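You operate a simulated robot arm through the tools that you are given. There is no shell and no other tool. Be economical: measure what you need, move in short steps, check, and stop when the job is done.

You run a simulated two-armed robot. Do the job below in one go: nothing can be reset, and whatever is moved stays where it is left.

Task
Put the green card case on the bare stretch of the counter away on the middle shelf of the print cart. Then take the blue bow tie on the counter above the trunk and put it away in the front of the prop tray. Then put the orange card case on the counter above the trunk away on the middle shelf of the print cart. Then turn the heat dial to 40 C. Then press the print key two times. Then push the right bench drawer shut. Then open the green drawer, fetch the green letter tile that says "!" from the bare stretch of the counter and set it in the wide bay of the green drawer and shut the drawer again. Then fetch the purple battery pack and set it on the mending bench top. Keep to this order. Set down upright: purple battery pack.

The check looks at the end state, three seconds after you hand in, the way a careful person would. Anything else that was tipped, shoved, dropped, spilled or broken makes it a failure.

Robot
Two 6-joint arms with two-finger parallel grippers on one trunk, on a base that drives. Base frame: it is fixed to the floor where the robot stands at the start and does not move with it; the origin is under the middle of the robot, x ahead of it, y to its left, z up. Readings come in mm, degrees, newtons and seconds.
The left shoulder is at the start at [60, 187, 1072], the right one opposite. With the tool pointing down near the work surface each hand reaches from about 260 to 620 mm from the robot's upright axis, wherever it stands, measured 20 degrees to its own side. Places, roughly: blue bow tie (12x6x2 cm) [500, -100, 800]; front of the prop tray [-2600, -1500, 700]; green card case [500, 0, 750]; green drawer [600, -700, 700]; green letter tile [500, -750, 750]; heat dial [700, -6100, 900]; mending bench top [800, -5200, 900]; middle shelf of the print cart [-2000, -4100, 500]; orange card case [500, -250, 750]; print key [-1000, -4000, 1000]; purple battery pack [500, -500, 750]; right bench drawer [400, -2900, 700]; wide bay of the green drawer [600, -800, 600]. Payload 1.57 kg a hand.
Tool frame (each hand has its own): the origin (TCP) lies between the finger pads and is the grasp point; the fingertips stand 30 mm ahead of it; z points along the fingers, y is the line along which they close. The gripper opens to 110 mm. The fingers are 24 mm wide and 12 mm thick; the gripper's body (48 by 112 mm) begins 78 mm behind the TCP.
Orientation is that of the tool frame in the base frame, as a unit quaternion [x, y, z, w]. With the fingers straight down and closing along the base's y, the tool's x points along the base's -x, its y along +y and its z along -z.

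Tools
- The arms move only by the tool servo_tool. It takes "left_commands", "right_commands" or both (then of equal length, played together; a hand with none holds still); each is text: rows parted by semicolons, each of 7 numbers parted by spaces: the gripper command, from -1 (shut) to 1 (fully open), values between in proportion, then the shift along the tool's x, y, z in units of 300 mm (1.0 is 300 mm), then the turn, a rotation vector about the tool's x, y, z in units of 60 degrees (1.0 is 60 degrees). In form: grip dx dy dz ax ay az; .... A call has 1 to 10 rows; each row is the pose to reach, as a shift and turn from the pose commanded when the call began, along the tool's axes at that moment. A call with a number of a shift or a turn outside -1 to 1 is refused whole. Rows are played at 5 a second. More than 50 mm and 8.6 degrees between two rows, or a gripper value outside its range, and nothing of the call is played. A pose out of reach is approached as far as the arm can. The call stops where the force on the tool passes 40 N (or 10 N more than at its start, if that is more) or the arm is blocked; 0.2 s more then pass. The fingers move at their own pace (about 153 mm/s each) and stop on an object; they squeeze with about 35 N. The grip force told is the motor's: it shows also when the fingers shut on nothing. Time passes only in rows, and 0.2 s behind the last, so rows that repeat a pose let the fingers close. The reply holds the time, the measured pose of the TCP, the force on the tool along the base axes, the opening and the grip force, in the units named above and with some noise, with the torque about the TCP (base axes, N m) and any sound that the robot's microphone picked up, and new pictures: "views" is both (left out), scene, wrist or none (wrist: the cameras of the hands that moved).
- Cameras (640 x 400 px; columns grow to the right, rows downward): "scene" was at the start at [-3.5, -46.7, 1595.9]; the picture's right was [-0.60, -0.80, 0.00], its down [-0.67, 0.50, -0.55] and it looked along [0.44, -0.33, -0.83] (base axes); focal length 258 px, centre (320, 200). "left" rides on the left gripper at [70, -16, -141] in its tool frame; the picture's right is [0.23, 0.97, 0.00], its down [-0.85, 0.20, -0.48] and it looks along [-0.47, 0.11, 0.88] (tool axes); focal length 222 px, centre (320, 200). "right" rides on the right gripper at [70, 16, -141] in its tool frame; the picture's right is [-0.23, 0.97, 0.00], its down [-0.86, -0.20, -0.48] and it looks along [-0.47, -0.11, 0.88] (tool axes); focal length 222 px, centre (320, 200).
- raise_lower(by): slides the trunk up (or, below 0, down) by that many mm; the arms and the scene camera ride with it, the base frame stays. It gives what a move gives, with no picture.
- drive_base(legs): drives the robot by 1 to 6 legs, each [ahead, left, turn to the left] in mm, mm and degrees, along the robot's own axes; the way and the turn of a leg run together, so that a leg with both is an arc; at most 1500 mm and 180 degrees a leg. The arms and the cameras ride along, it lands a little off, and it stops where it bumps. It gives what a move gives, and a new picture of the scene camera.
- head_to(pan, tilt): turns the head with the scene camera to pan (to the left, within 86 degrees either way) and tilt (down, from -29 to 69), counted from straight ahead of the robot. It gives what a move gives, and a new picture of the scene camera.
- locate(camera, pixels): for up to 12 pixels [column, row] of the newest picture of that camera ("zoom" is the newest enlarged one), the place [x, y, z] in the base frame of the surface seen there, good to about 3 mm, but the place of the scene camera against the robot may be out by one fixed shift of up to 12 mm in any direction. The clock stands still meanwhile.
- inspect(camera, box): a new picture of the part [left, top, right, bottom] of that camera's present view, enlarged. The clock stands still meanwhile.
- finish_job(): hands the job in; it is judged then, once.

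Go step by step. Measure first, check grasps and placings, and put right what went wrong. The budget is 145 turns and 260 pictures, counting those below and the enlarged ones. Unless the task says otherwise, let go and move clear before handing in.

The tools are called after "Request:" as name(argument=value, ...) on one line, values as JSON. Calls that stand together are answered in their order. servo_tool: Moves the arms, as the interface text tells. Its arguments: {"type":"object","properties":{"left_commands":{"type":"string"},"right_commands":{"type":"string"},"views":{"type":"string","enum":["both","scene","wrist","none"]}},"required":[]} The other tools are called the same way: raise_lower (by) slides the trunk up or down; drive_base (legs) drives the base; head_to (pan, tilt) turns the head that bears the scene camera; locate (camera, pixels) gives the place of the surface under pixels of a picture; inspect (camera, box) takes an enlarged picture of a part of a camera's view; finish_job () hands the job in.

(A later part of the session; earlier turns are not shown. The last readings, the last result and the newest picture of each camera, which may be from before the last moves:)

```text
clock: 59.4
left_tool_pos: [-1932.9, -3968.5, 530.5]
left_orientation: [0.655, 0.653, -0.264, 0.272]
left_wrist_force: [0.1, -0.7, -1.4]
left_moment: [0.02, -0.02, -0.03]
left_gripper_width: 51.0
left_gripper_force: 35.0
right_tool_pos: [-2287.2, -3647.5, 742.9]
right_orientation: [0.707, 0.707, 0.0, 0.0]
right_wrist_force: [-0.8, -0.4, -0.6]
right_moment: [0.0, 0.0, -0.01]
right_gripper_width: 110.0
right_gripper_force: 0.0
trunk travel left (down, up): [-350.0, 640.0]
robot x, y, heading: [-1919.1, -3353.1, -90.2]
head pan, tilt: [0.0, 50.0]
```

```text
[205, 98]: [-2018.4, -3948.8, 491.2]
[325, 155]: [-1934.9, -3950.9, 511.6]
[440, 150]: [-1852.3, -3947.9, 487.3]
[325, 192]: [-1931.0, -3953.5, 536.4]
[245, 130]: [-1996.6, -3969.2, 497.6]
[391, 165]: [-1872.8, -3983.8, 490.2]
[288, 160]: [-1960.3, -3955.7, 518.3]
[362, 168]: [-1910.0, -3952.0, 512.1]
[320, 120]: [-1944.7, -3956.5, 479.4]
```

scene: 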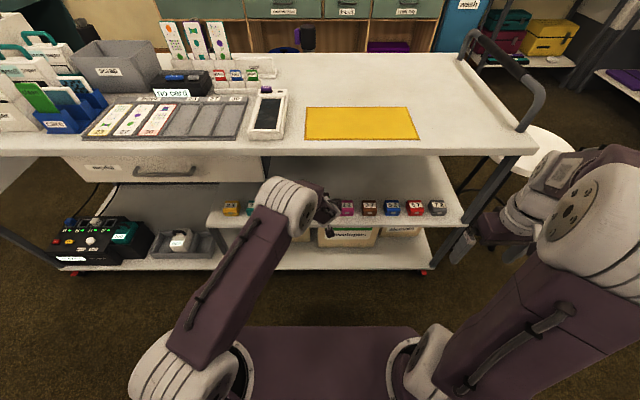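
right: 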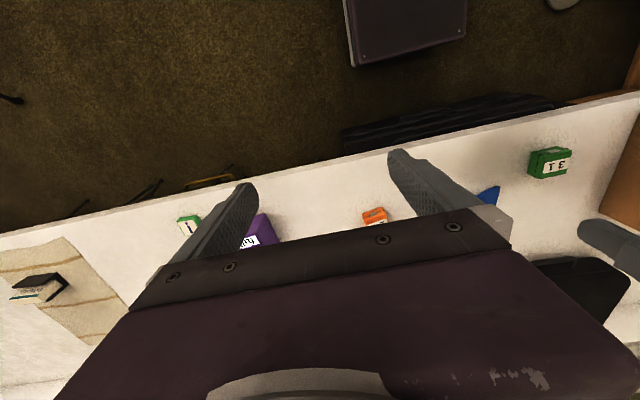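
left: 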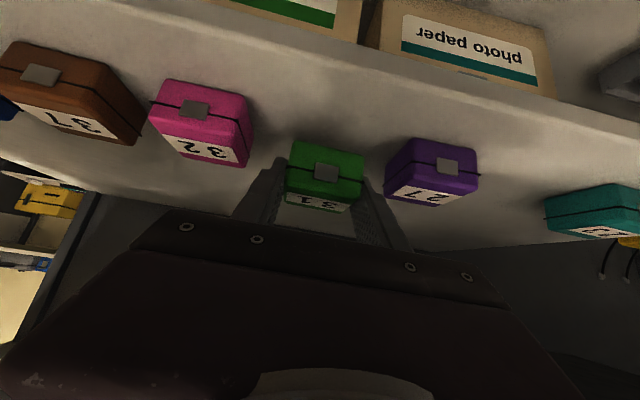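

Alignment is good. I'll lower onto the shelf until there is contact.

Request:
servo_tool(left_commands="-1 0.012 0 0.012 0 0 0; -1 0.02 0 0.02 0 0 0; -1 0.027 0 0.027 0 0 0; -1 0.033 0 0.033 0 0 0; -1 0.033 0 0.033 0 0 0", views="wrist")

```text
clock: 60.5
left_tool_pos: [-1933.6, -3969.2, 517.1]
left_orientation: [0.656, 0.652, -0.265, 0.272]
left_wrist_force: [-0.1, 0.1, -0.2]
left_moment: [0.0, 0.01, 0.03]
left_gripper_width: 51.0
left_gripper_force: 35.0
right_tool_pos: [-2287.9, -3647.8, 743.0]
right_orientation: [0.708, 0.706, 0.0, 0.0]
right_wrist_force: [-0.7, 0.3, 0.6]
right_moment: [0.0, 0.03, 0.0]
right_gripper_width: 110.0
right_gripper_force: 0.0
trunk travel left (down, up): [-350.0, 640.0]
robot x, y, heading: [-1920.5, -3351.2, -90.1]
head pan, tilt: [0.0, 50.0]
```

left: 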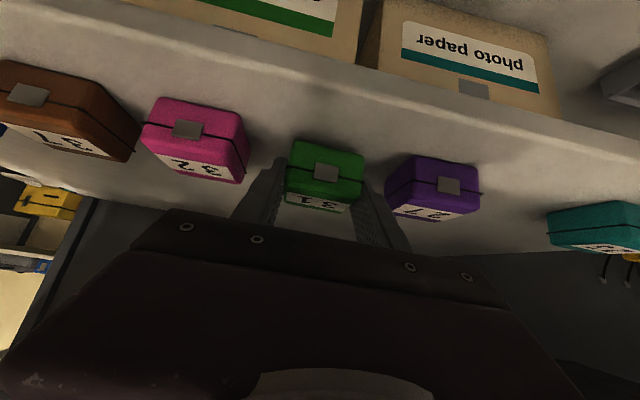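

No contact yet at 517. I'll keep lowering in small steps.

Request:
servo_tool(left_commands="-1 0.006 0 0.006 0 0 0; -1 0.012 0 0.012 0 0 0; -1 0.017 0 0.017 0 0 0; -1 0.022 0 0.022 0 0 0; -1 0.027 0 0.027 0 0 0; -1 0.032 0 0.032 0 0 0; -1 0.037 0 0.037 0 0 0", views="wrist")

```text
clock: 62.1
left_tool_pos: [-1933.7, -3973.3, 509.6]
left_orientation: [0.651, 0.652, -0.272, 0.278]
left_wrist_force: [-1.4, -3.7, 17.0]
left_moment: [0.14, 0.35, 0.05]
left_gripper_width: 51.3
left_gripper_force: 35.1
right_tool_pos: [-2287.9, -3647.2, 742.8]
right_orientation: [0.708, 0.706, -0.001, 0.0]
right_wrist_force: [-0.2, 0.3, 0.7]
right_moment: [-0.06, 0.02, 0.0]
right_gripper_width: 110.0
right_gripper_force: 0.1
trunk travel left (down, up): [-350.0, 640.0]
robot x, y, heading: [-1917.1, -3356.0, -89.8]
head pan, tilt: [0.0, 50.0]
stopped in row 7 (left hand): the force on the tool passed its limit at 43 N (the readings are from after the stop); the commanded pose is now the measured one
```

left: 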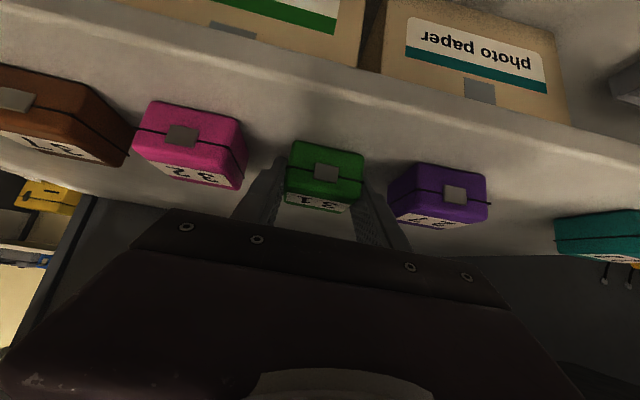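

Contact at 509.6. I'll open a little and withdraw straight back along the fingers.

Request:
servo_tool(left_commands="0.3 -0.004 0 -0.004 0 0 0; 0.3 -0.004 0 -0.004 0 0 0; 0.3 -0.004 0 -0.004 0 0 0; 0.3 0 0 -0.12 0 0 0; 0.3 0 0 -0.27 0 0 0; 0.3 0.08 0 -0.4 0 0 0; 0.3 0.16 0 -0.5 0 0 0", views="both")

```text
clock: 63.7
left_tool_pos: [-1933.5, -3831.4, 578.2]
left_orientation: [0.653, 0.652, -0.268, 0.276]
left_wrist_force: [-0.2, -0.4, 0.3]
left_moment: [0.04, -0.01, 0.0]
left_gripper_width: 71.4
left_gripper_force: 0.0
right_tool_pos: [-2286.1, -3647.9, 742.9]
right_orientation: [0.708, 0.707, -0.001, 0.0]
right_wrist_force: [0.0, -0.7, 0.5]
right_moment: [-0.01, 0.05, 0.02]
right_gripper_width: 110.0
right_gripper_force: 0.0
trunk travel left (down, up): [-350.0, 640.0]
robot x, y, heading: [-1919.8, -3352.5, -90.2]
head pan, tilt: [0.0, 50.0]
```

scene: 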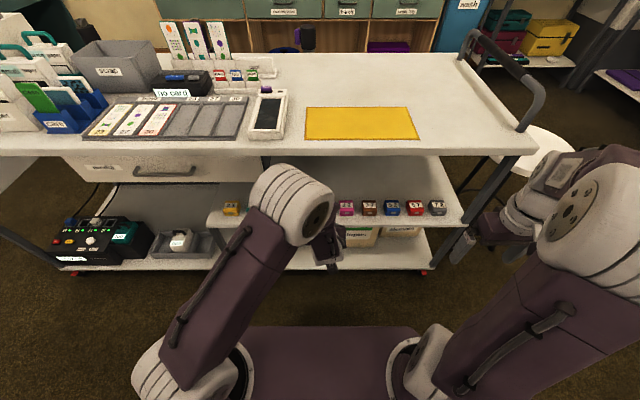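
left: 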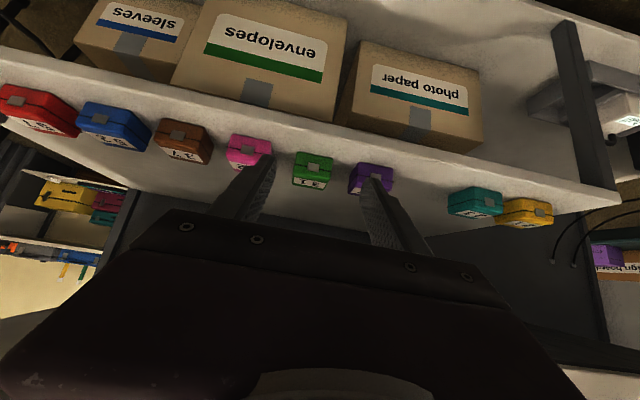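

The green case stands in its slot. I'll raise the trunk and drive back up the lane, pausing by the prop tray to see where the bow tie goes.

Request:
raise_lower(by=350)

Request:
drive_base(legs=[[0, 380, 0], [-1500, 0, 0], [-400, 0, 0]])

Request:
head_to(pan=-86, tilt=45)

```text
clock: 67.1
left_tool_pos: [-1933.8, -3831.1, 926.5]
left_orientation: [0.654, 0.653, -0.267, 0.274]
left_wrist_force: [-0.2, 1.1, 0.3]
left_moment: [-0.02, 0.01, 0.0]
left_gripper_width: 71.3
left_gripper_force: 0.0
right_tool_pos: [-2288.1, -3647.9, 1092.7]
right_orientation: [0.708, 0.706, 0.0, 0.0]
right_wrist_force: [0.8, -0.5, 0.4]
right_moment: [0.03, 0.01, 0.01]
right_gripper_width: 110.1
right_gripper_force: 0.1
trunk travel left (down, up): [-700.0, 290.0]
robot x, y, heading: [-1918.6, -3356.0, -90.2]
head pan, tilt: [0.0, 50.0]
```

```text
clock: 78.8
left_tool_pos: [-1521.5, -1895.3, 927.4]
left_orientation: [0.667, 0.639, -0.274, 0.269]
left_wrist_force: [-0.8, -0.1, -0.3]
left_moment: [0.02, -0.02, 0.0]
left_gripper_width: 71.5
left_gripper_force: 0.0
right_tool_pos: [-1867.0, -1696.2, 1092.2]
right_orientation: [0.722, 0.692, 0.0, 0.0]
right_wrist_force: [0.5, -1.7, 0.7]
right_moment: [-0.02, 0.01, 0.0]
right_gripper_width: 109.9
right_gripper_force: 0.1
trunk travel left (down, up): [-700.0, 290.0]
robot x, y, heading: [-1488.6, -1421.8, -92.5]
head pan, tilt: [0.0, 50.0]
```

scene: 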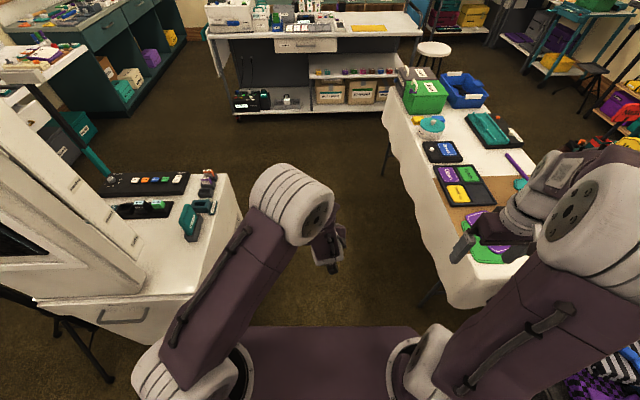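

```text
clock: 80.4
left_tool_pos: [-1521.9, -1894.9, 928.0]
left_orientation: [0.667, 0.638, -0.274, 0.269]
left_wrist_force: [-0.5, 0.3, -0.4]
left_moment: [0.01, -0.01, -0.03]
left_gripper_width: 71.6
left_gripper_force: 0.0
right_tool_pos: [-1865.8, -1696.2, 1093.0]
right_orientation: [0.723, 0.69, 0.0, 0.0]
right_wrist_force: [-0.2, 0.2, 0.2]
right_moment: [0.02, 0.0, -0.04]
right_gripper_width: 110.2
right_gripper_force: 0.0
trunk travel left (down, up): [-700.0, 290.0]
robot x, y, heading: [-1491.3, -1419.9, -92.7]
head pan, tilt: [-85.9, 45.0]
```

scene: 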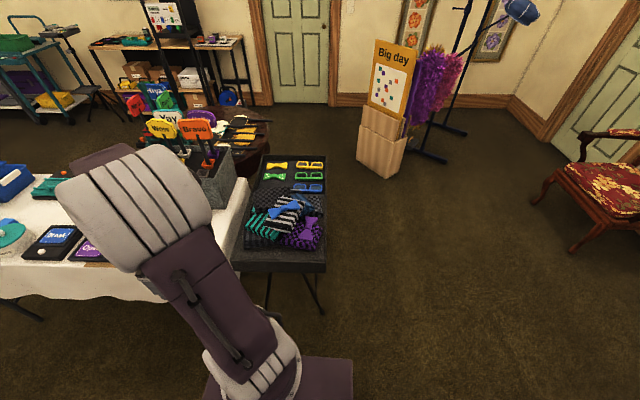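

Request:
inspect(camera="scene", box=[216, 140, 344, 280])

Request:
locate(camera="scene", pixels=[[290, 157], [278, 168], [310, 167], [274, 178], [310, 178], [308, 188], [285, 210], [282, 255], [326, 268], [235, 265], [268, 155], [325, 156]])

```text
2.86 times, centred on (280, 210) of scene
```

zoom: 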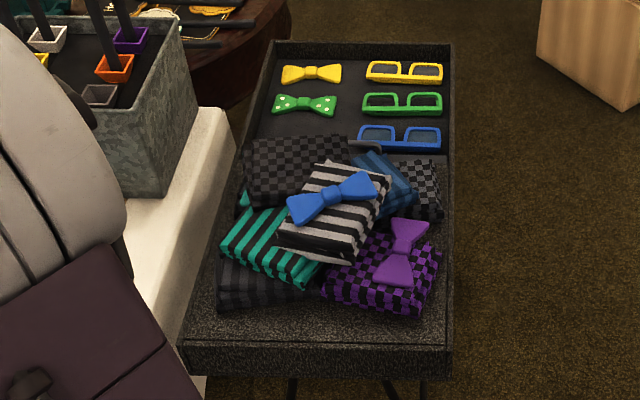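

```text
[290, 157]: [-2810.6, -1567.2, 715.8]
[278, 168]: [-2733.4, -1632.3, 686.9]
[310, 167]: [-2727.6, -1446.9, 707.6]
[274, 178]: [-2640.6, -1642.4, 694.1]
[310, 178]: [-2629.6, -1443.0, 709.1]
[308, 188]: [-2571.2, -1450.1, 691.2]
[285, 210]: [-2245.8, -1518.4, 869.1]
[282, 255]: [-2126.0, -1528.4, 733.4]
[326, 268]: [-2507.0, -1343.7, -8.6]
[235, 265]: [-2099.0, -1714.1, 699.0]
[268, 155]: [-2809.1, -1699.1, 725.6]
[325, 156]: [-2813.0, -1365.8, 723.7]
```

The prop tray's front area holds yellow, green and (glasses only) blue rows, so the blue bow tie belongs in the third row by the blue glasses. I'll measure obstacles on the tray's +y side.

Request:
locate(camera="scene", pixels=[[385, 176], [360, 160], [405, 150], [450, 158], [430, 200], [572, 250], [320, 310], [260, 310], [330, 245], [265, 183]])

Request:
drive_base(legs=[[-1250, 0, 2.5], [0, 1150, 0], [0, 0, 90]])

Request:
head_to(pan=-20, tilt=45)

```text
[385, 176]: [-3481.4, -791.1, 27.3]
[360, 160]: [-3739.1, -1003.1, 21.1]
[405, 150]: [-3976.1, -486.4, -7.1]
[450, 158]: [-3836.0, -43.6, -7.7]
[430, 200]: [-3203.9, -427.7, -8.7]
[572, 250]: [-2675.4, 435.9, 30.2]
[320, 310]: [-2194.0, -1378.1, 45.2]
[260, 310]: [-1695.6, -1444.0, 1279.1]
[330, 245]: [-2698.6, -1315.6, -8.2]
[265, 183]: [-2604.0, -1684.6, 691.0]
```

```text
clock: 96.0
left_tool_pos: [185.5, -173.8, 927.3]
left_orientation: [0.004, 0.924, 0.004, 0.383]
left_wrist_force: [-0.2, -0.3, -0.3]
left_moment: [-0.01, 0.01, 0.01]
left_gripper_width: 71.3
left_gripper_force: 0.0
right_tool_pos: [0.2, -524.7, 1093.1]
right_orientation: [0.005, 1.0, 0.0, -0.001]
right_wrist_force: [0.0, -0.6, 0.3]
right_moment: [-0.01, 0.0, -0.04]
right_gripper_width: 110.0
right_gripper_force: 0.1
trunk travel left (down, up): [-700.0, 290.0]
robot x, y, heading: [-292.6, -155.9, -0.7]
head pan, tilt: [-85.9, 45.0]
```

scene: 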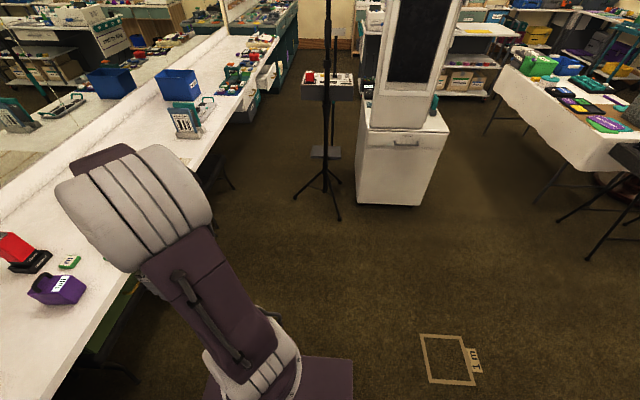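

```text
clock: 97.4
left_tool_pos: [186.0, -173.1, 927.4]
left_orientation: [0.003, 0.924, 0.005, 0.383]
left_wrist_force: [2.0, -0.1, -0.1]
left_moment: [0.03, -0.01, -0.02]
left_gripper_width: 71.4
left_gripper_force: 0.0
right_tool_pos: [0.6, -525.8, 1094.4]
right_orientation: [0.005, 1.0, 0.001, 0.0]
right_wrist_force: [-0.4, 0.4, -0.8]
right_moment: [0.02, 0.02, 0.0]
right_gripper_width: 110.0
right_gripper_force: 0.1
trunk travel left (down, up): [-700.0, 290.0]
robot x, y, heading: [-291.8, -152.8, -0.7]
head pan, tilt: [-20.0, 45.0]
```

scene: 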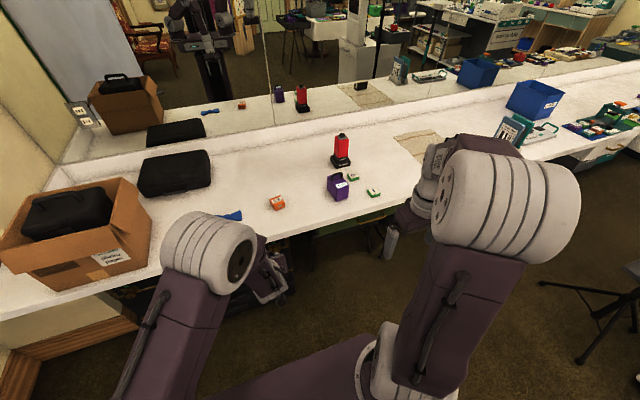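

The counter view is good: bow tie at about (230,216), orange case at (276,202). I'll look straight down once to measure the robot base's footprint for planning close approaches, then go for the bow tie.

Request:
head_to(pan=0, tilt=69)

Request:
locate(camera="scene", pixels=[[230, 225], [320, 222], [320, 230], [320, 240], [320, 250], [210, 260], [440, 260], [450, 300], [250, 240], [400, 240], [460, 350], [320, 210]])

```text
clock: 98.3
left_tool_pos: [187.8, -173.7, 926.4]
left_orientation: [0.004, 0.923, 0.004, 0.384]
left_wrist_force: [0.0, -0.4, -0.4]
left_moment: [0.01, -0.01, -0.05]
left_gripper_width: 71.9
left_gripper_force: 0.1
right_tool_pos: [0.2, -525.1, 1093.4]
right_orientation: [0.006, 1.0, 0.0, -0.001]
right_wrist_force: [-0.6, 0.8, 0.0]
right_moment: [0.02, 0.02, 0.02]
right_gripper_width: 109.9
right_gripper_force: 0.0
trunk travel left (down, up): [-700.0, 290.0]
robot x, y, heading: [-291.7, -155.6, -0.4]
head pan, tilt: [0.0, 68.8]
```

scene: 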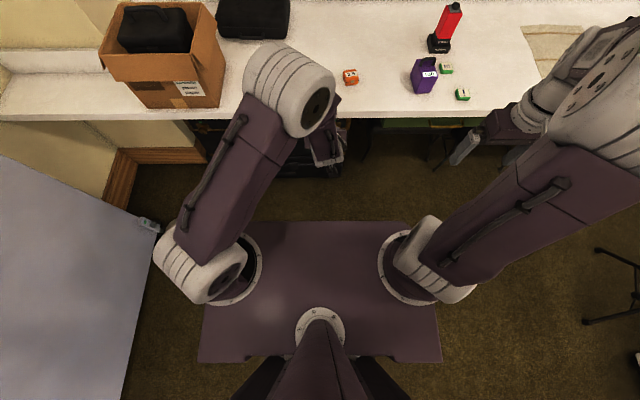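

```text
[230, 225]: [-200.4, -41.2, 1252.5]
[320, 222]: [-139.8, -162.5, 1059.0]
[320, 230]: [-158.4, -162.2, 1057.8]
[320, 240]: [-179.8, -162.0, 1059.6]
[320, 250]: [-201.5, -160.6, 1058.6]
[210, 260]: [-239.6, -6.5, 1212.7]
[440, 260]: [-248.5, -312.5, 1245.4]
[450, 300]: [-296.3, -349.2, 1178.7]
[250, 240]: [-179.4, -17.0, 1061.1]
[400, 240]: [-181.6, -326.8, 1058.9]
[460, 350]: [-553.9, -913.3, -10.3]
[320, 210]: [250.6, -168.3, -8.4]
```

The tray's third-row slot needs an extended reach, so I'll grip the bow tie by its knot with the left hand yawed 90° and tilted about 40°. First I'll drive up to the counter and turn the hand.

Request:
drive_base(legs=[[285, 0, 0.4]])

Request:
servo_tool(left_commands="1 0 0 0 0.084 0.005 0.092; 1 0 0 0 0.169 0.011 0.184; 1 0 0 0 0.253 0.016 0.276; 1 0 0 0 0.337 0.022 0.368; 1 0 0 0 0.422 0.027 0.46; 1 0 0 0 0.506 0.033 0.552; 1 0 0 0 0.506 0.033 0.552", views="none")

Request:
servo_tool(left_commands="1 0 0 0 0.084 0.005 0.092; 1 0 0 0 0.169 0.011 0.184; 1 0 0 0 0.253 0.016 0.276; 1 0 0 0 0.337 0.022 0.368; 1 0 0 0 0.422 0.027 0.46; 1 0 0 0 0.506 0.033 0.552; 1 0 0 0 0.506 0.033 0.552", views="both")

```text
clock: 100.3
left_tool_pos: [475.2, -166.7, 928.2]
left_orientation: [-0.003, 0.923, 0.006, 0.385]
left_wrist_force: [0.5, 0.7, 0.1]
left_moment: [0.0, 0.0, 0.02]
left_gripper_width: 71.5
left_gripper_force: 0.0
right_tool_pos: [294.3, -521.4, 1093.2]
right_orientation: [-0.003, 1.0, 0.0, 0.0]
right_wrist_force: [-1.3, 0.2, 0.0]
right_moment: [0.03, 0.0, 0.02]
right_gripper_width: 109.8
right_gripper_force: 0.1
trunk travel left (down, up): [-700.0, 290.0]
robot x, y, heading: [-1.5, -157.3, 0.4]
head pan, tilt: [0.0, 68.8]
```

scene: 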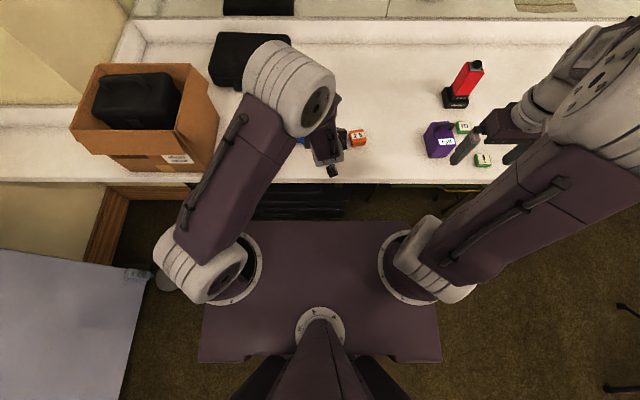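

```text
clock: 101.9
left_tool_pos: [368.1, -276.3, 923.6]
left_orientation: [0.327, 0.874, -0.092, 0.348]
left_wrist_force: [1.3, 0.1, 0.1]
left_moment: [0.01, 0.01, -0.04]
left_gripper_width: 109.8
left_gripper_force: 0.2
left hand out of reach, approached as far as the arm can: row 3, 4, 5, 6, 7
right_tool_pos: [295.3, -521.7, 1092.8]
right_orientation: [-0.003, 1.0, 0.0, 0.0]
right_wrist_force: [0.3, 0.9, -0.2]
right_moment: [-0.02, 0.02, 0.02]
right_gripper_width: 110.2
right_gripper_force: 0.3
trunk travel left (down, up): [-700.0, 290.0]
robot x, y, heading: [-2.6, -156.9, 0.5]
head pan, tilt: [0.0, 68.8]
```

```text
clock: 102.6
left_tool_pos: [280.6, -326.0, 922.2]
left_orientation: [0.445, 0.823, -0.121, 0.331]
left_wrist_force: [33.2, 2.6, -35.5]
left_moment: [-4.33, -2.61, -4.01]
left_gripper_width: 109.9
left_gripper_force: 0.1
left hand out of reach, approached as far as the arm can: row 1, 2, 3
right_tool_pos: [295.1, -521.0, 1092.6]
right_orientation: [-0.003, 1.0, 0.001, 0.0]
right_wrist_force: [0.2, -1.0, -0.5]
right_moment: [0.0, 0.0, 0.01]
right_gripper_width: 110.1
right_gripper_force: 0.1
trunk travel left (down, up): [-700.0, 290.0]
robot x, y, heading: [3.6, -155.3, 0.2]
head pan, tilt: [0.0, 68.8]
stopped in row 3 (left hand): the force on the tool passed its limit at 168 N (the readings are from after the stop); the commanded pose is now the measured one
```

scene: 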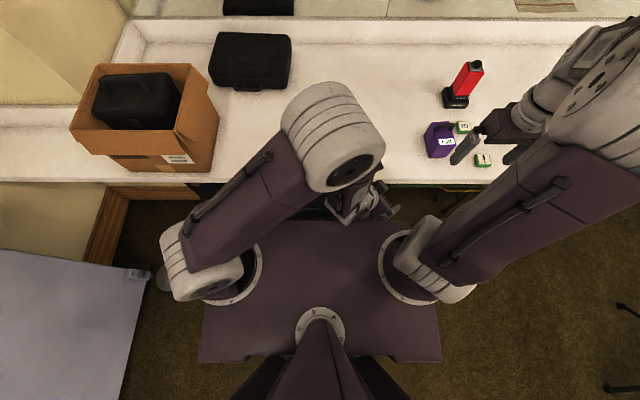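
left: 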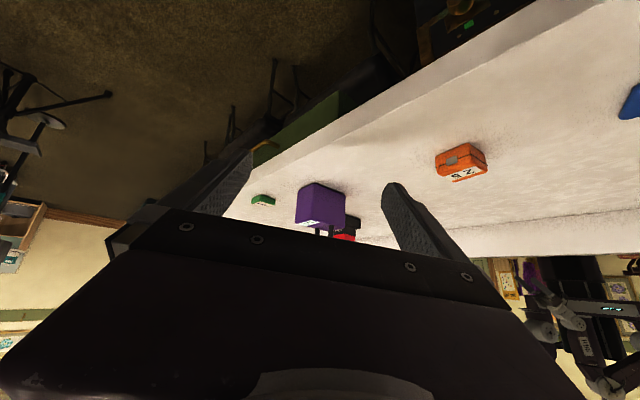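

The left hand ran out of reach while turning and pressed against something near the robot's own right shoulder. I'll back it away toward the left and forward first.

Request:
servo_tool(left_commands="1 0.024 0.138 -0.033 0 0 0; 1 0.048 0.276 -0.066 0 0 0; 1 0.072 0.415 -0.098 0 0 0; 1 0.072 0.415 -0.098 0 0 0", views="both")

```text
clock: 102.8
left_tool_pos: [283.1, -324.7, 923.6]
left_orientation: [0.445, 0.823, -0.121, 0.333]
left_wrist_force: [0.8, 0.4, 0.6]
left_moment: [-0.01, 0.06, -0.17]
left_gripper_width: 109.9
left_gripper_force: 0.0
left hand out of reach, approached as far as the arm can: row 1
right_tool_pos: [296.0, -522.2, 1091.7]
right_orientation: [-0.003, 1.0, -0.001, 0.0]
right_wrist_force: [-0.3, -0.6, -0.3]
right_moment: [0.0, -0.02, 0.02]
right_gripper_width: 109.8
right_gripper_force: 0.1
trunk travel left (down, up): [-700.0, 290.0]
robot x, y, heading: [-0.4, -153.0, 0.4]
head pan, tilt: [0.0, 68.8]
stopped in row 1 (left hand): the force on the tool passed its limit at 66 N (the readings are from after the stop); the commanded pose is now the measured one
```

scene: 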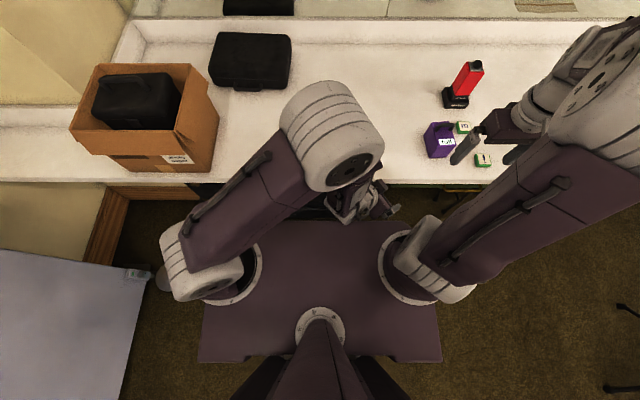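
left: 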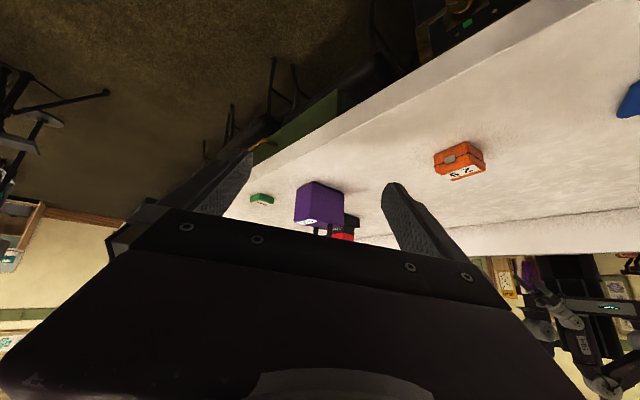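

The pose itself is at the wrist's limit, so I'll retrace it: rotate back about the same axis while returning to [475, -167, 928].

Request:
servo_tool(left_commands="1 0.013 0.118 0.001 -0.082 -0.002 -0.103; 1 0.025 0.235 0.003 -0.164 -0.004 -0.207; 1 0.038 0.353 0.004 -0.246 -0.006 -0.31; 1 0.051 0.471 0.006 -0.327 -0.008 -0.414; 1 0.064 0.589 0.007 -0.409 -0.01 -0.517; 1 0.076 0.706 0.009 -0.491 -0.012 -0.621; 1 0.089 0.824 0.01 -0.573 -0.014 -0.724; 1 0.089 0.824 0.01 -0.573 -0.014 -0.724", views="wrist")

```text
clock: 104.6
left_tool_pos: [472.6, -167.9, 927.5]
left_orientation: [-0.004, 0.923, 0.006, 0.385]
left_wrist_force: [0.4, -0.5, 0.0]
left_moment: [0.01, 0.0, 0.0]
left_gripper_width: 110.1
left_gripper_force: 0.0
right_tool_pos: [295.3, -521.3, 1093.0]
right_orientation: [-0.003, 1.0, 0.0, 0.0]
right_wrist_force: [-0.1, -0.1, 0.8]
right_moment: [0.0, 0.05, 0.01]
right_gripper_width: 110.0
right_gripper_force: 0.1
trunk travel left (down, up): [-700.0, 290.0]
robot x, y, heading: [-2.2, -155.5, 0.3]
head pan, tilt: [0.0, 68.8]
```

left: 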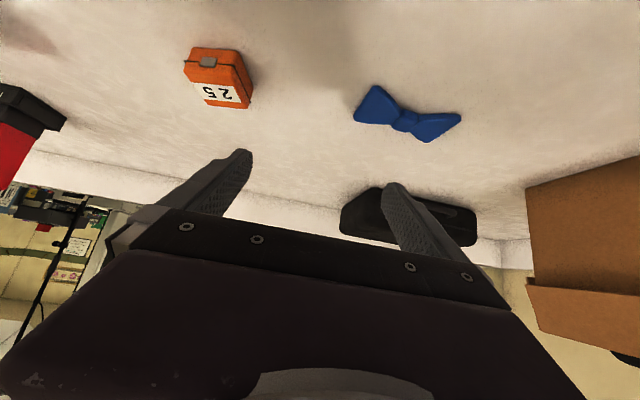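

Recovered: the left view shows the bow tie at (407,118) and the orange case undisturbed. New plan: keep the tool vertical, yaw it 90°, and later place it over the tray from alongside. First I'll un-tilt above the bow tie.

Request:
servo_tool(left_commands="1 -0.023 0.057 0.023 0 0.125 0; 1 -0.047 0.114 0.047 0 0.25 0; 1 -0.07 0.171 0.07 0 0.375 0; 1 -0.094 0.228 0.094 0 0.5 0; 1 -0.118 0.285 0.118 0 0.625 0; 1 -0.141 0.343 0.141 0 0.753 0; 1 -0.141 0.343 0.141 0 0.753 0", views="none")

Request:
servo_tool(left_commands="1 0 0 0 0 0 -0.125; 1 0 0 0 0 0 -0.25; 1 0 0 0 0 0 -0.375; 1 0 0 0 0 0 -0.5; 1 0 0 0 0 0 -0.625; 1 0 0 0 0 0 -0.75; 1 0 0 0 0 0 -0.75", views="none")

Request:
servo_tool(left_commands="1 0 0 0 0 0 -0.125; 1 0 0 0 0 0 -0.25; 1 0 0 0 0 0 -0.375; 1 0 0 0 0 0 -0.5; 1 0 0 0 0 0 -0.625; 1 0 0 0 0 0 -0.75; 1 0 0 0 0 0 -0.75", views="wrist")

```text
clock: 106.2
left_tool_pos: [533.0, -63.5, 929.6]
left_orientation: [-0.006, 1.0, 0.003, 0.001]
left_wrist_force: [-0.5, -0.5, -0.3]
left_moment: [-0.01, -0.05, 0.02]
left_gripper_width: 110.0
left_gripper_force: 0.1
left hand out of reach, approached as far as the arm can: row 3, 4
right_tool_pos: [294.7, -521.8, 1092.9]
right_orientation: [-0.002, 1.0, 0.001, 0.001]
right_wrist_force: [0.2, -0.3, 0.4]
right_moment: [0.05, -0.04, -0.03]
right_gripper_width: 109.9
right_gripper_force: 0.0
trunk travel left (down, up): [-700.0, 290.0]
robot x, y, heading: [2.2, -154.4, 0.2]
head pan, tilt: [0.0, 68.8]
```

```text
clock: 107.8
left_tool_pos: [532.8, -65.1, 929.5]
left_orientation: [-0.388, 0.922, 0.003, 0.003]
left_wrist_force: [-0.2, -0.7, 0.3]
left_moment: [0.04, 0.03, 0.01]
left_gripper_width: 110.0
left_gripper_force: 0.1
right_tool_pos: [296.4, -521.5, 1093.1]
right_orientation: [-0.002, 1.0, 0.0, 0.0]
right_wrist_force: [-0.5, 0.7, -0.6]
right_moment: [-0.01, 0.01, 0.02]
right_gripper_width: 110.0
right_gripper_force: 0.0
trunk travel left (down, up): [-700.0, 290.0]
robot x, y, heading: [-1.6, -155.4, 0.3]
head pan, tilt: [0.0, 68.8]
```

```text
clock: 109.4
left_tool_pos: [533.1, -63.4, 930.3]
left_orientation: [0.713, -0.701, -0.002, -0.004]
left_wrist_force: [-0.6, -0.9, 0.2]
left_moment: [-0.01, 0.0, 0.02]
left_gripper_width: 110.0
left_gripper_force: 0.0
right_tool_pos: [295.4, -521.6, 1093.9]
right_orientation: [-0.003, 1.0, -0.001, 0.0]
right_wrist_force: [-0.1, -0.7, 0.1]
right_moment: [-0.01, 0.01, -0.01]
right_gripper_width: 110.1
right_gripper_force: 0.1
trunk travel left (down, up): [-700.0, 290.0]
robot x, y, heading: [-1.4, -155.4, 0.6]
head pan, tilt: [0.0, 68.8]
```

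left: 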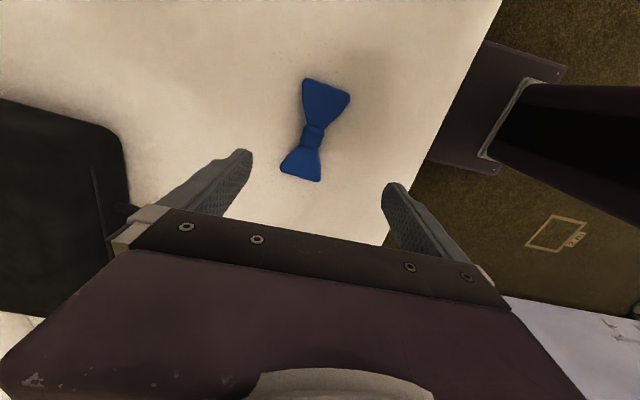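

The bow tie is between the fingers at (313,133). I'll get the positions of its knot and wing ends.

Request:
locate(camera="left", pixels=[[313, 135], [326, 84], [300, 175], [303, 82], [348, 97], [284, 170], [318, 180], [304, 132], [324, 137], [360, 150]])

```text
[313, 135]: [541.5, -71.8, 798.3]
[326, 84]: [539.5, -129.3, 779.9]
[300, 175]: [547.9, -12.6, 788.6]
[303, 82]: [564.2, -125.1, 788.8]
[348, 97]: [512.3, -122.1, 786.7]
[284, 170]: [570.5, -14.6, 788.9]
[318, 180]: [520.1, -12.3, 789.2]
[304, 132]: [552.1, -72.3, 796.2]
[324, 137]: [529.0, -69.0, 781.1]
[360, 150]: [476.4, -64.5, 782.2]
```

The knot is at [541, -71], about 24 mm across, with the long axis 4° off y. I'll align, descend to TCP z 810, grip, and lift.

Request:
servo_tool(left_commands="0.5 0.023 -0.027 0.12 0 0 0.085; 0.2 0.023 -0.027 0.25 0 0 0.085; 0.2 0.023 -0.027 0.36 0 0 0.085; 0.2 0.023 -0.027 0.398 0 0 0.085; -1 0.023 -0.027 0.398 0 0 0.085; -1 0.023 -0.027 0.398 0 0 0.085; -1 0.023 -0.027 0.398 0 0 0.085; -1 0.023 -0.027 0.26 0 0 0.085; -1 0.023 -0.027 0.12 0 0 0.085; -1 0.023 -0.027 0 0 0 0.085", views="wrist")

```text
clock: 111.6
left_tool_pos: [542.2, -71.6, 930.7]
left_orientation: [-0.68, 0.733, 0.002, 0.003]
left_wrist_force: [0.6, 0.1, 0.4]
left_moment: [0.0, -0.06, 0.01]
left_gripper_width: 24.7
left_gripper_force: 35.1
right_tool_pos: [295.0, -521.4, 1092.9]
right_orientation: [-0.002, 1.0, 0.0, 0.0]
right_wrist_force: [-0.5, 0.1, 0.5]
right_moment: [-0.01, 0.03, -0.01]
right_gripper_width: 110.0
right_gripper_force: 0.2
trunk travel left (down, up): [-700.0, 290.0]
robot x, y, heading: [-2.5, -153.4, 0.6]
head pan, tilt: [0.0, 68.8]
```

left: 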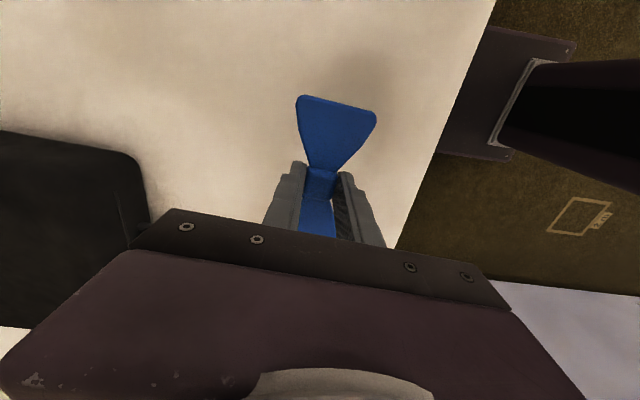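

The bow tie is held by the knot (24.7 mm). I'll drive to the +y side of the prop tray, facing west so the tray is on the left.

Request:
drive_base(legs=[[-450, 0, 0], [0, 0, -90], [0, 0, -90], [1500, 0, 0], [450, 0, 0], [0, 700, 0]])

Request:
head_to(pan=70, tilt=50)

```text
clock: 134.9
left_tool_pos: [-2952.4, -957.4, 929.3]
left_orientation: [0.733, 0.68, -0.003, 0.003]
left_wrist_force: [0.3, 0.4, -0.7]
left_moment: [-0.02, -0.01, 0.03]
left_gripper_width: 24.4
left_gripper_force: 35.0
right_tool_pos: [-2704.2, -507.4, 1093.2]
right_orientation: [1.0, 0.003, 0.0, 0.0]
right_wrist_force: [-0.7, 0.2, 0.0]
right_moment: [0.0, -0.02, -0.01]
right_gripper_width: 110.2
right_gripper_force: 0.0
trunk travel left (down, up): [-700.0, 290.0]
robot x, y, heading: [-2404.3, -875.0, -179.7]
head pan, tilt: [0.0, 68.8]
```

scene: 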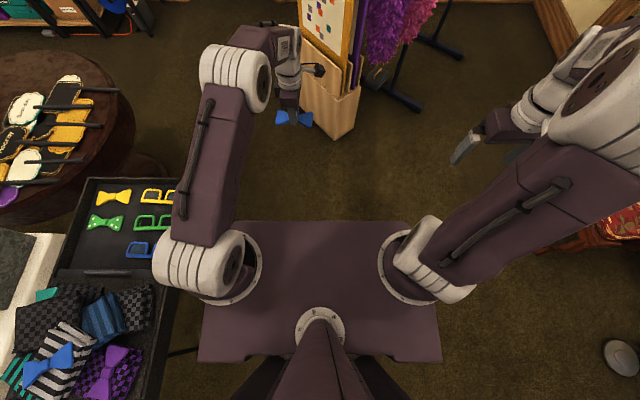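

```text
clock: 136.3
left_tool_pos: [-2952.1, -959.6, 930.1]
left_orientation: [0.733, 0.68, -0.004, 0.002]
left_wrist_force: [0.4, 0.2, 0.0]
left_moment: [0.01, -0.01, 0.01]
left_gripper_width: 24.6
left_gripper_force: 35.0
right_tool_pos: [-2704.9, -507.7, 1093.0]
right_orientation: [1.0, 0.003, 0.0, 0.001]
right_wrist_force: [-0.9, 0.1, -0.1]
right_moment: [-0.04, -0.02, 0.0]
right_gripper_width: 110.3
right_gripper_force: 0.0
trunk travel left (down, up): [-700.0, 290.0]
robot x, y, heading: [-2411.6, -873.0, -179.5]
head pan, tilt: [70.0, 50.0]
```

scene: 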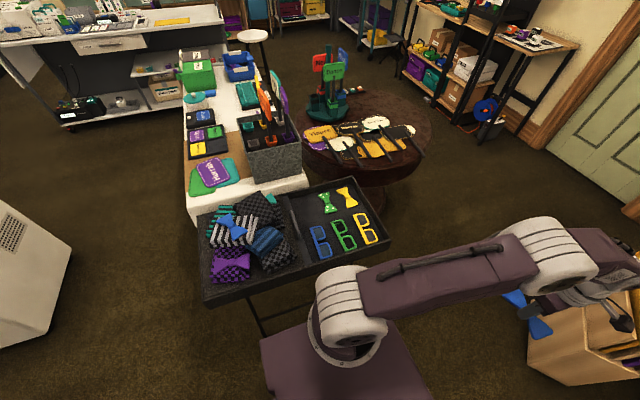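

From here the third-row spot beside the green bow tie, around (300,212), is clearly free. I'll zoom and measure.

Request:
inspect(camera="scene", box=[190, 170, 400, 310])

Request:
locate(camera="scene", pixels=[[326, 202], [347, 197], [300, 208], [302, 214], [320, 241], [343, 235], [366, 228], [288, 197], [305, 258], [389, 240], [283, 200], [360, 180]])

```text
2.86 times, centred on (295, 240) of scene
```

zoom: 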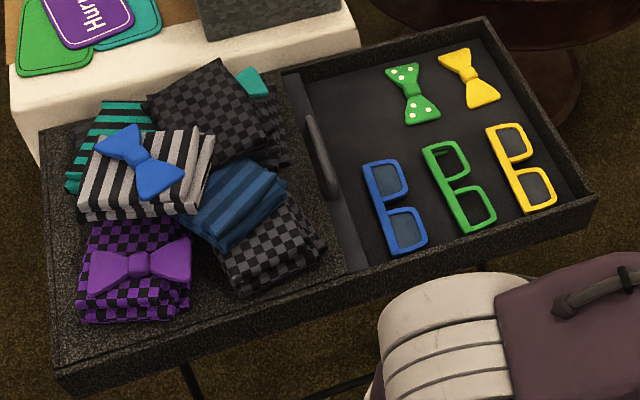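

```text
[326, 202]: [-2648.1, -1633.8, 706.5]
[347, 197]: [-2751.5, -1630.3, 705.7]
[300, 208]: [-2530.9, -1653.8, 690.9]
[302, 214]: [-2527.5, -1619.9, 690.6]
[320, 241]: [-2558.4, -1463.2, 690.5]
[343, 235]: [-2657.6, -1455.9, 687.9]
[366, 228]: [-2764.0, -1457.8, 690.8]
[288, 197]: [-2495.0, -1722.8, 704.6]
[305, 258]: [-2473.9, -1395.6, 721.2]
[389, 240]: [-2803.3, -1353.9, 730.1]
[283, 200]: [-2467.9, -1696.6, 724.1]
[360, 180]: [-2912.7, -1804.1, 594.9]
```

The free spot is at about [-2549, -1632], tray floor near z 690. I'll sidestep 130 mm closer and lower the trunk 60 mm, then swing the hand over.

Request:
drive_base(legs=[[0, 130, 0]])

Request:
raise_lower(by=-60)

Request:
servo_tool(left_commands="-1 -0.122 0.105 0 0 0 0; -1 -0.244 0.21 0 0 0 0; -1 -0.366 0.315 0 0 0 0; -1 -0.488 0.42 0 0 0 0; -1 -0.61 0.525 0 0 0 0; -1 -0.732 0.63 0 0 0 0; -1 -0.853 0.736 0 0 0 -0.072; -1 -0.853 0.736 0 0 0 -0.072", views="scene")

```text
clock: 137.6
left_tool_pos: [-2951.6, -1086.5, 929.6]
left_orientation: [0.735, 0.679, -0.003, 0.003]
left_wrist_force: [0.4, 0.7, -0.2]
left_moment: [-0.03, 0.0, 0.02]
left_gripper_width: 24.5
left_gripper_force: 34.7
right_tool_pos: [-2703.5, -635.1, 1093.0]
right_orientation: [1.0, 0.003, -0.001, 0.001]
right_wrist_force: [-0.6, 0.1, -0.5]
right_moment: [0.02, 0.0, -0.03]
right_gripper_width: 109.9
right_gripper_force: 0.0
trunk travel left (down, up): [-700.0, 290.0]
robot x, y, heading: [-2404.0, -1003.1, -179.8]
head pan, tilt: [70.0, 50.0]
```

scene: 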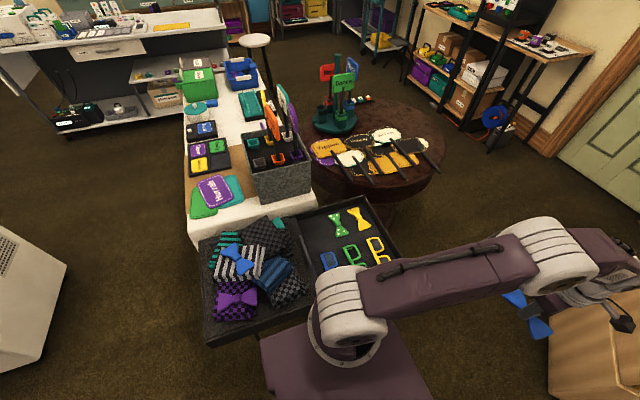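

```text
clock: 138.6
left_tool_pos: [-2951.9, -1084.7, 869.9]
left_orientation: [0.734, 0.679, -0.003, 0.003]
left_wrist_force: [-0.4, 0.3, -0.1]
left_moment: [0.02, 0.01, 0.01]
left_gripper_width: 24.4
left_gripper_force: 35.1
right_tool_pos: [-2703.6, -635.0, 1032.7]
right_orientation: [1.0, 0.003, -0.001, 0.0]
right_wrist_force: [0.7, 0.2, -0.8]
right_moment: [-0.01, -0.01, 0.02]
right_gripper_width: 110.0
right_gripper_force: 0.1
trunk travel left (down, up): [-640.0, 350.0]
robot x, y, heading: [-2401.7, -1001.8, -179.8]
head pan, tilt: [70.0, 50.0]
```

```text
clock: 140.4
left_tool_pos: [-2753.6, -1360.0, 871.6]
left_orientation: [0.707, 0.707, -0.004, 0.003]
left_wrist_force: [0.6, -0.5, 0.1]
left_moment: [-0.04, -0.01, -0.01]
left_gripper_width: 24.8
left_gripper_force: 35.3
right_tool_pos: [-2703.3, -635.6, 1033.6]
right_orientation: [1.0, 0.002, 0.0, 0.0]
right_wrist_force: [0.6, 0.1, 0.8]
right_moment: [0.01, 0.0, 0.0]
right_gripper_width: 110.0
right_gripper_force: 0.0
trunk travel left (down, up): [-640.0, 350.0]
robot x, y, heading: [-2407.2, -1002.6, -179.5]
head pan, tilt: [70.0, 50.0]
```

scene: 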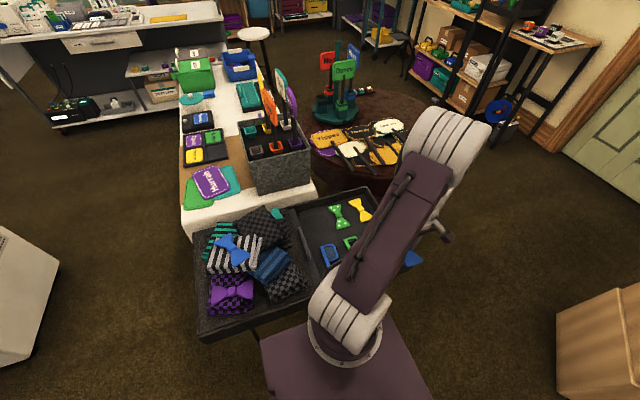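

On track at [-2754, -1360]. I'll continue to above the spot and view with the wrist camera.

Request:
servo_tool(left_commands="-1 -0.13 0.097 0 0 0 0; -1 -0.26 0.193 0 0 0 0; -1 -0.389 0.29 0 0 0 0; -1 -0.518 0.387 0 0 0 0; -1 -0.648 0.484 0 0 0 0; -1 -0.777 0.58 0 0 0 0; -1 -0.907 0.677 0 0 0 0; -1 -0.907 0.677 0 0 0 0", views="both")

```text
clock: 142.2
left_tool_pos: [-2547.1, -1633.0, 875.0]
left_orientation: [0.708, 0.706, -0.004, 0.003]
left_wrist_force: [0.1, 0.6, 0.0]
left_moment: [-0.02, 0.01, 0.02]
left_gripper_width: 24.5
left_gripper_force: 34.9
right_tool_pos: [-2704.0, -635.8, 1032.7]
right_orientation: [1.0, 0.002, 0.0, 0.0]
right_wrist_force: [-0.7, 0.1, -0.5]
right_moment: [-0.02, -0.02, 0.01]
right_gripper_width: 110.1
right_gripper_force: 0.0
trunk travel left (down, up): [-640.0, 350.0]
robot x, y, heading: [-2406.2, -1002.4, -179.9]
head pan, tilt: [70.0, 50.0]
```

scene: 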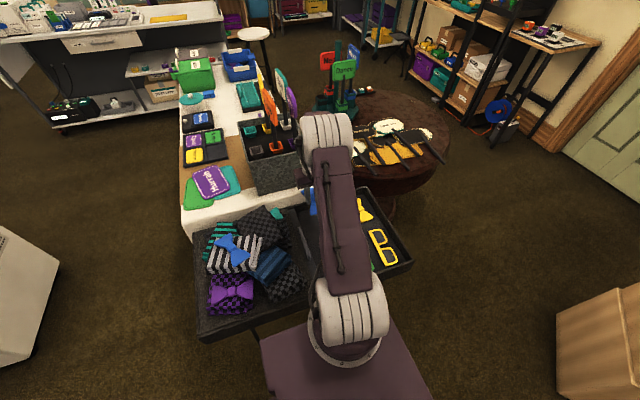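
left: 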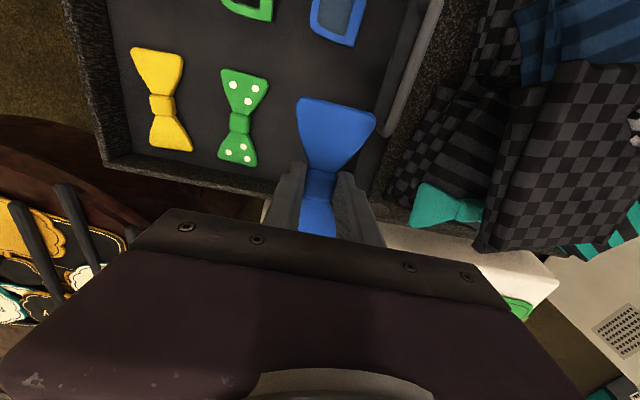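

The wrist view shows the green bow tie at (237,122) and yellow at (163,104). I'll measure these to line the blue one up.

Request:
locate(camera="left", pixels=[[238, 122], [163, 104], [240, 75], [236, 160], [405, 80], [375, 140], [300, 60], [200, 175], [340, 20], [380, 60]])

```text
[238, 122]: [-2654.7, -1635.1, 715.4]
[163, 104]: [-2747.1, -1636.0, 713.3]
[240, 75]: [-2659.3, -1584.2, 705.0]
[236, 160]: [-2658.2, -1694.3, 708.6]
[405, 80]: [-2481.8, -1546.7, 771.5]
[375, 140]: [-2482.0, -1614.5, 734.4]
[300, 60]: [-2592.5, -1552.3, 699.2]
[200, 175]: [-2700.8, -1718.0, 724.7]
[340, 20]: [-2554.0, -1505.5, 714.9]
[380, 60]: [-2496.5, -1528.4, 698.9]
```

Green is at x -2655 and yellow at -2747, both at y -1635, with the divider handle at x -2482. I'll aim for x -2555 and descend gently to contact.

Request:
servo_tool(left_commands="-1 0.0 -0.027 0.12 0 0 0; -1 0 -0.027 0.24 0 0 0; -1 0 -0.027 0.36 0 0 0; -1 0 -0.027 0.44 0 0 0; -1 0 -0.027 0.47 0 0 0; -1 0 -0.027 0.485 0 0 0; -1 0 -0.027 0.495 0 0 0; -1 0 -0.027 0.503 0 0 0; -1 0 -0.027 0.51 0 0 0; -1 0 -0.027 0.516 0 0 0", views="wrist")

```text
clock: 144.1
left_tool_pos: [-2556.2, -1632.2, 728.6]
left_orientation: [0.708, 0.706, -0.008, 0.006]
left_wrist_force: [4.0, 9.5, 27.0]
left_moment: [0.93, -0.35, 0.02]
left_gripper_width: 24.5
left_gripper_force: 34.3
right_tool_pos: [-2702.4, -631.6, 1032.5]
right_orientation: [1.0, 0.001, -0.001, 0.002]
right_wrist_force: [0.3, 0.0, -0.1]
right_moment: [-0.01, -0.02, 0.02]
right_gripper_width: 110.0
right_gripper_force: 0.2
trunk travel left (down, up): [-640.0, 350.0]
robot x, y, heading: [-2404.9, -1000.1, -179.6]
head pan, tilt: [70.0, 50.0]
stopped in row 9 (left hand): the force on the tool passed its limit at 43 N (the readings are from after the stop); the commanded pose is now the measured one
```

left: 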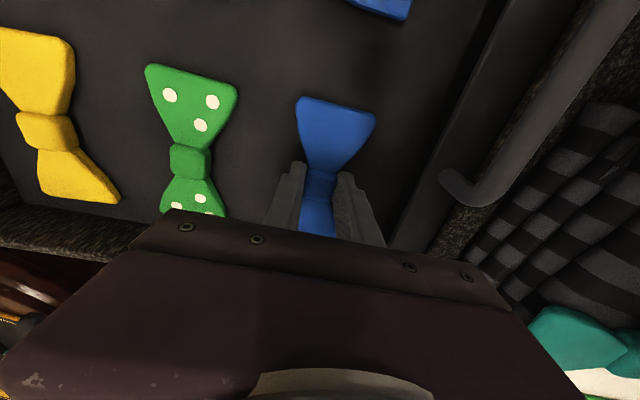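

Contact at 728.6 with the bow lying in line. I'll open slightly and lift straight up.

Request:
servo_tool(left_commands="-0.15 0 0 -0.004 0 0 0; -0.15 0 0 -0.004 0 0 0; -0.15 0 0 -0.004 0 0 0; -0.15 0 0 -0.06 0 0 0; -0.15 0 0 -0.2 0 0 0; -0.15 0 0 -0.35 0 0 0; -0.15 0 0 -0.5 0 0 0; -0.15 0 0 -0.5 0 0 0", views="wrist")

```text
clock: 145.9
left_tool_pos: [-2555.6, -1637.0, 874.4]
left_orientation: [0.708, 0.706, -0.006, 0.005]
left_wrist_force: [0.0, 0.8, 0.2]
left_moment: [-0.03, 0.0, 0.02]
left_gripper_width: 46.6
left_gripper_force: 0.0
right_tool_pos: [-2703.5, -636.3, 1033.5]
right_orientation: [1.0, 0.002, 0.001, -0.001]
right_wrist_force: [0.2, 0.4, 0.4]
right_moment: [-0.01, 0.04, -0.01]
right_gripper_width: 109.7
right_gripper_force: 0.0
trunk travel left (down, up): [-640.0, 350.0]
robot x, y, heading: [-2406.3, -1002.2, -179.7]
head pan, tilt: [70.0, 50.0]
```

left: 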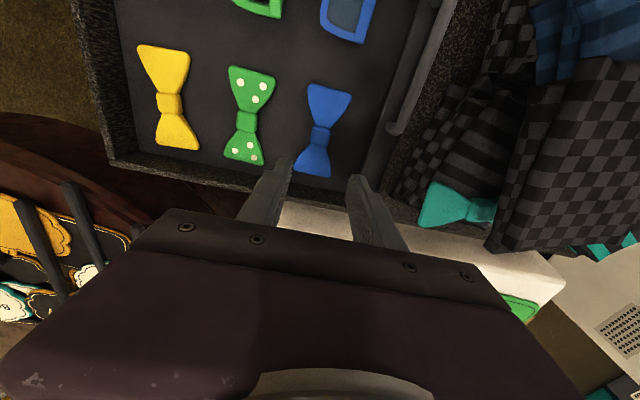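

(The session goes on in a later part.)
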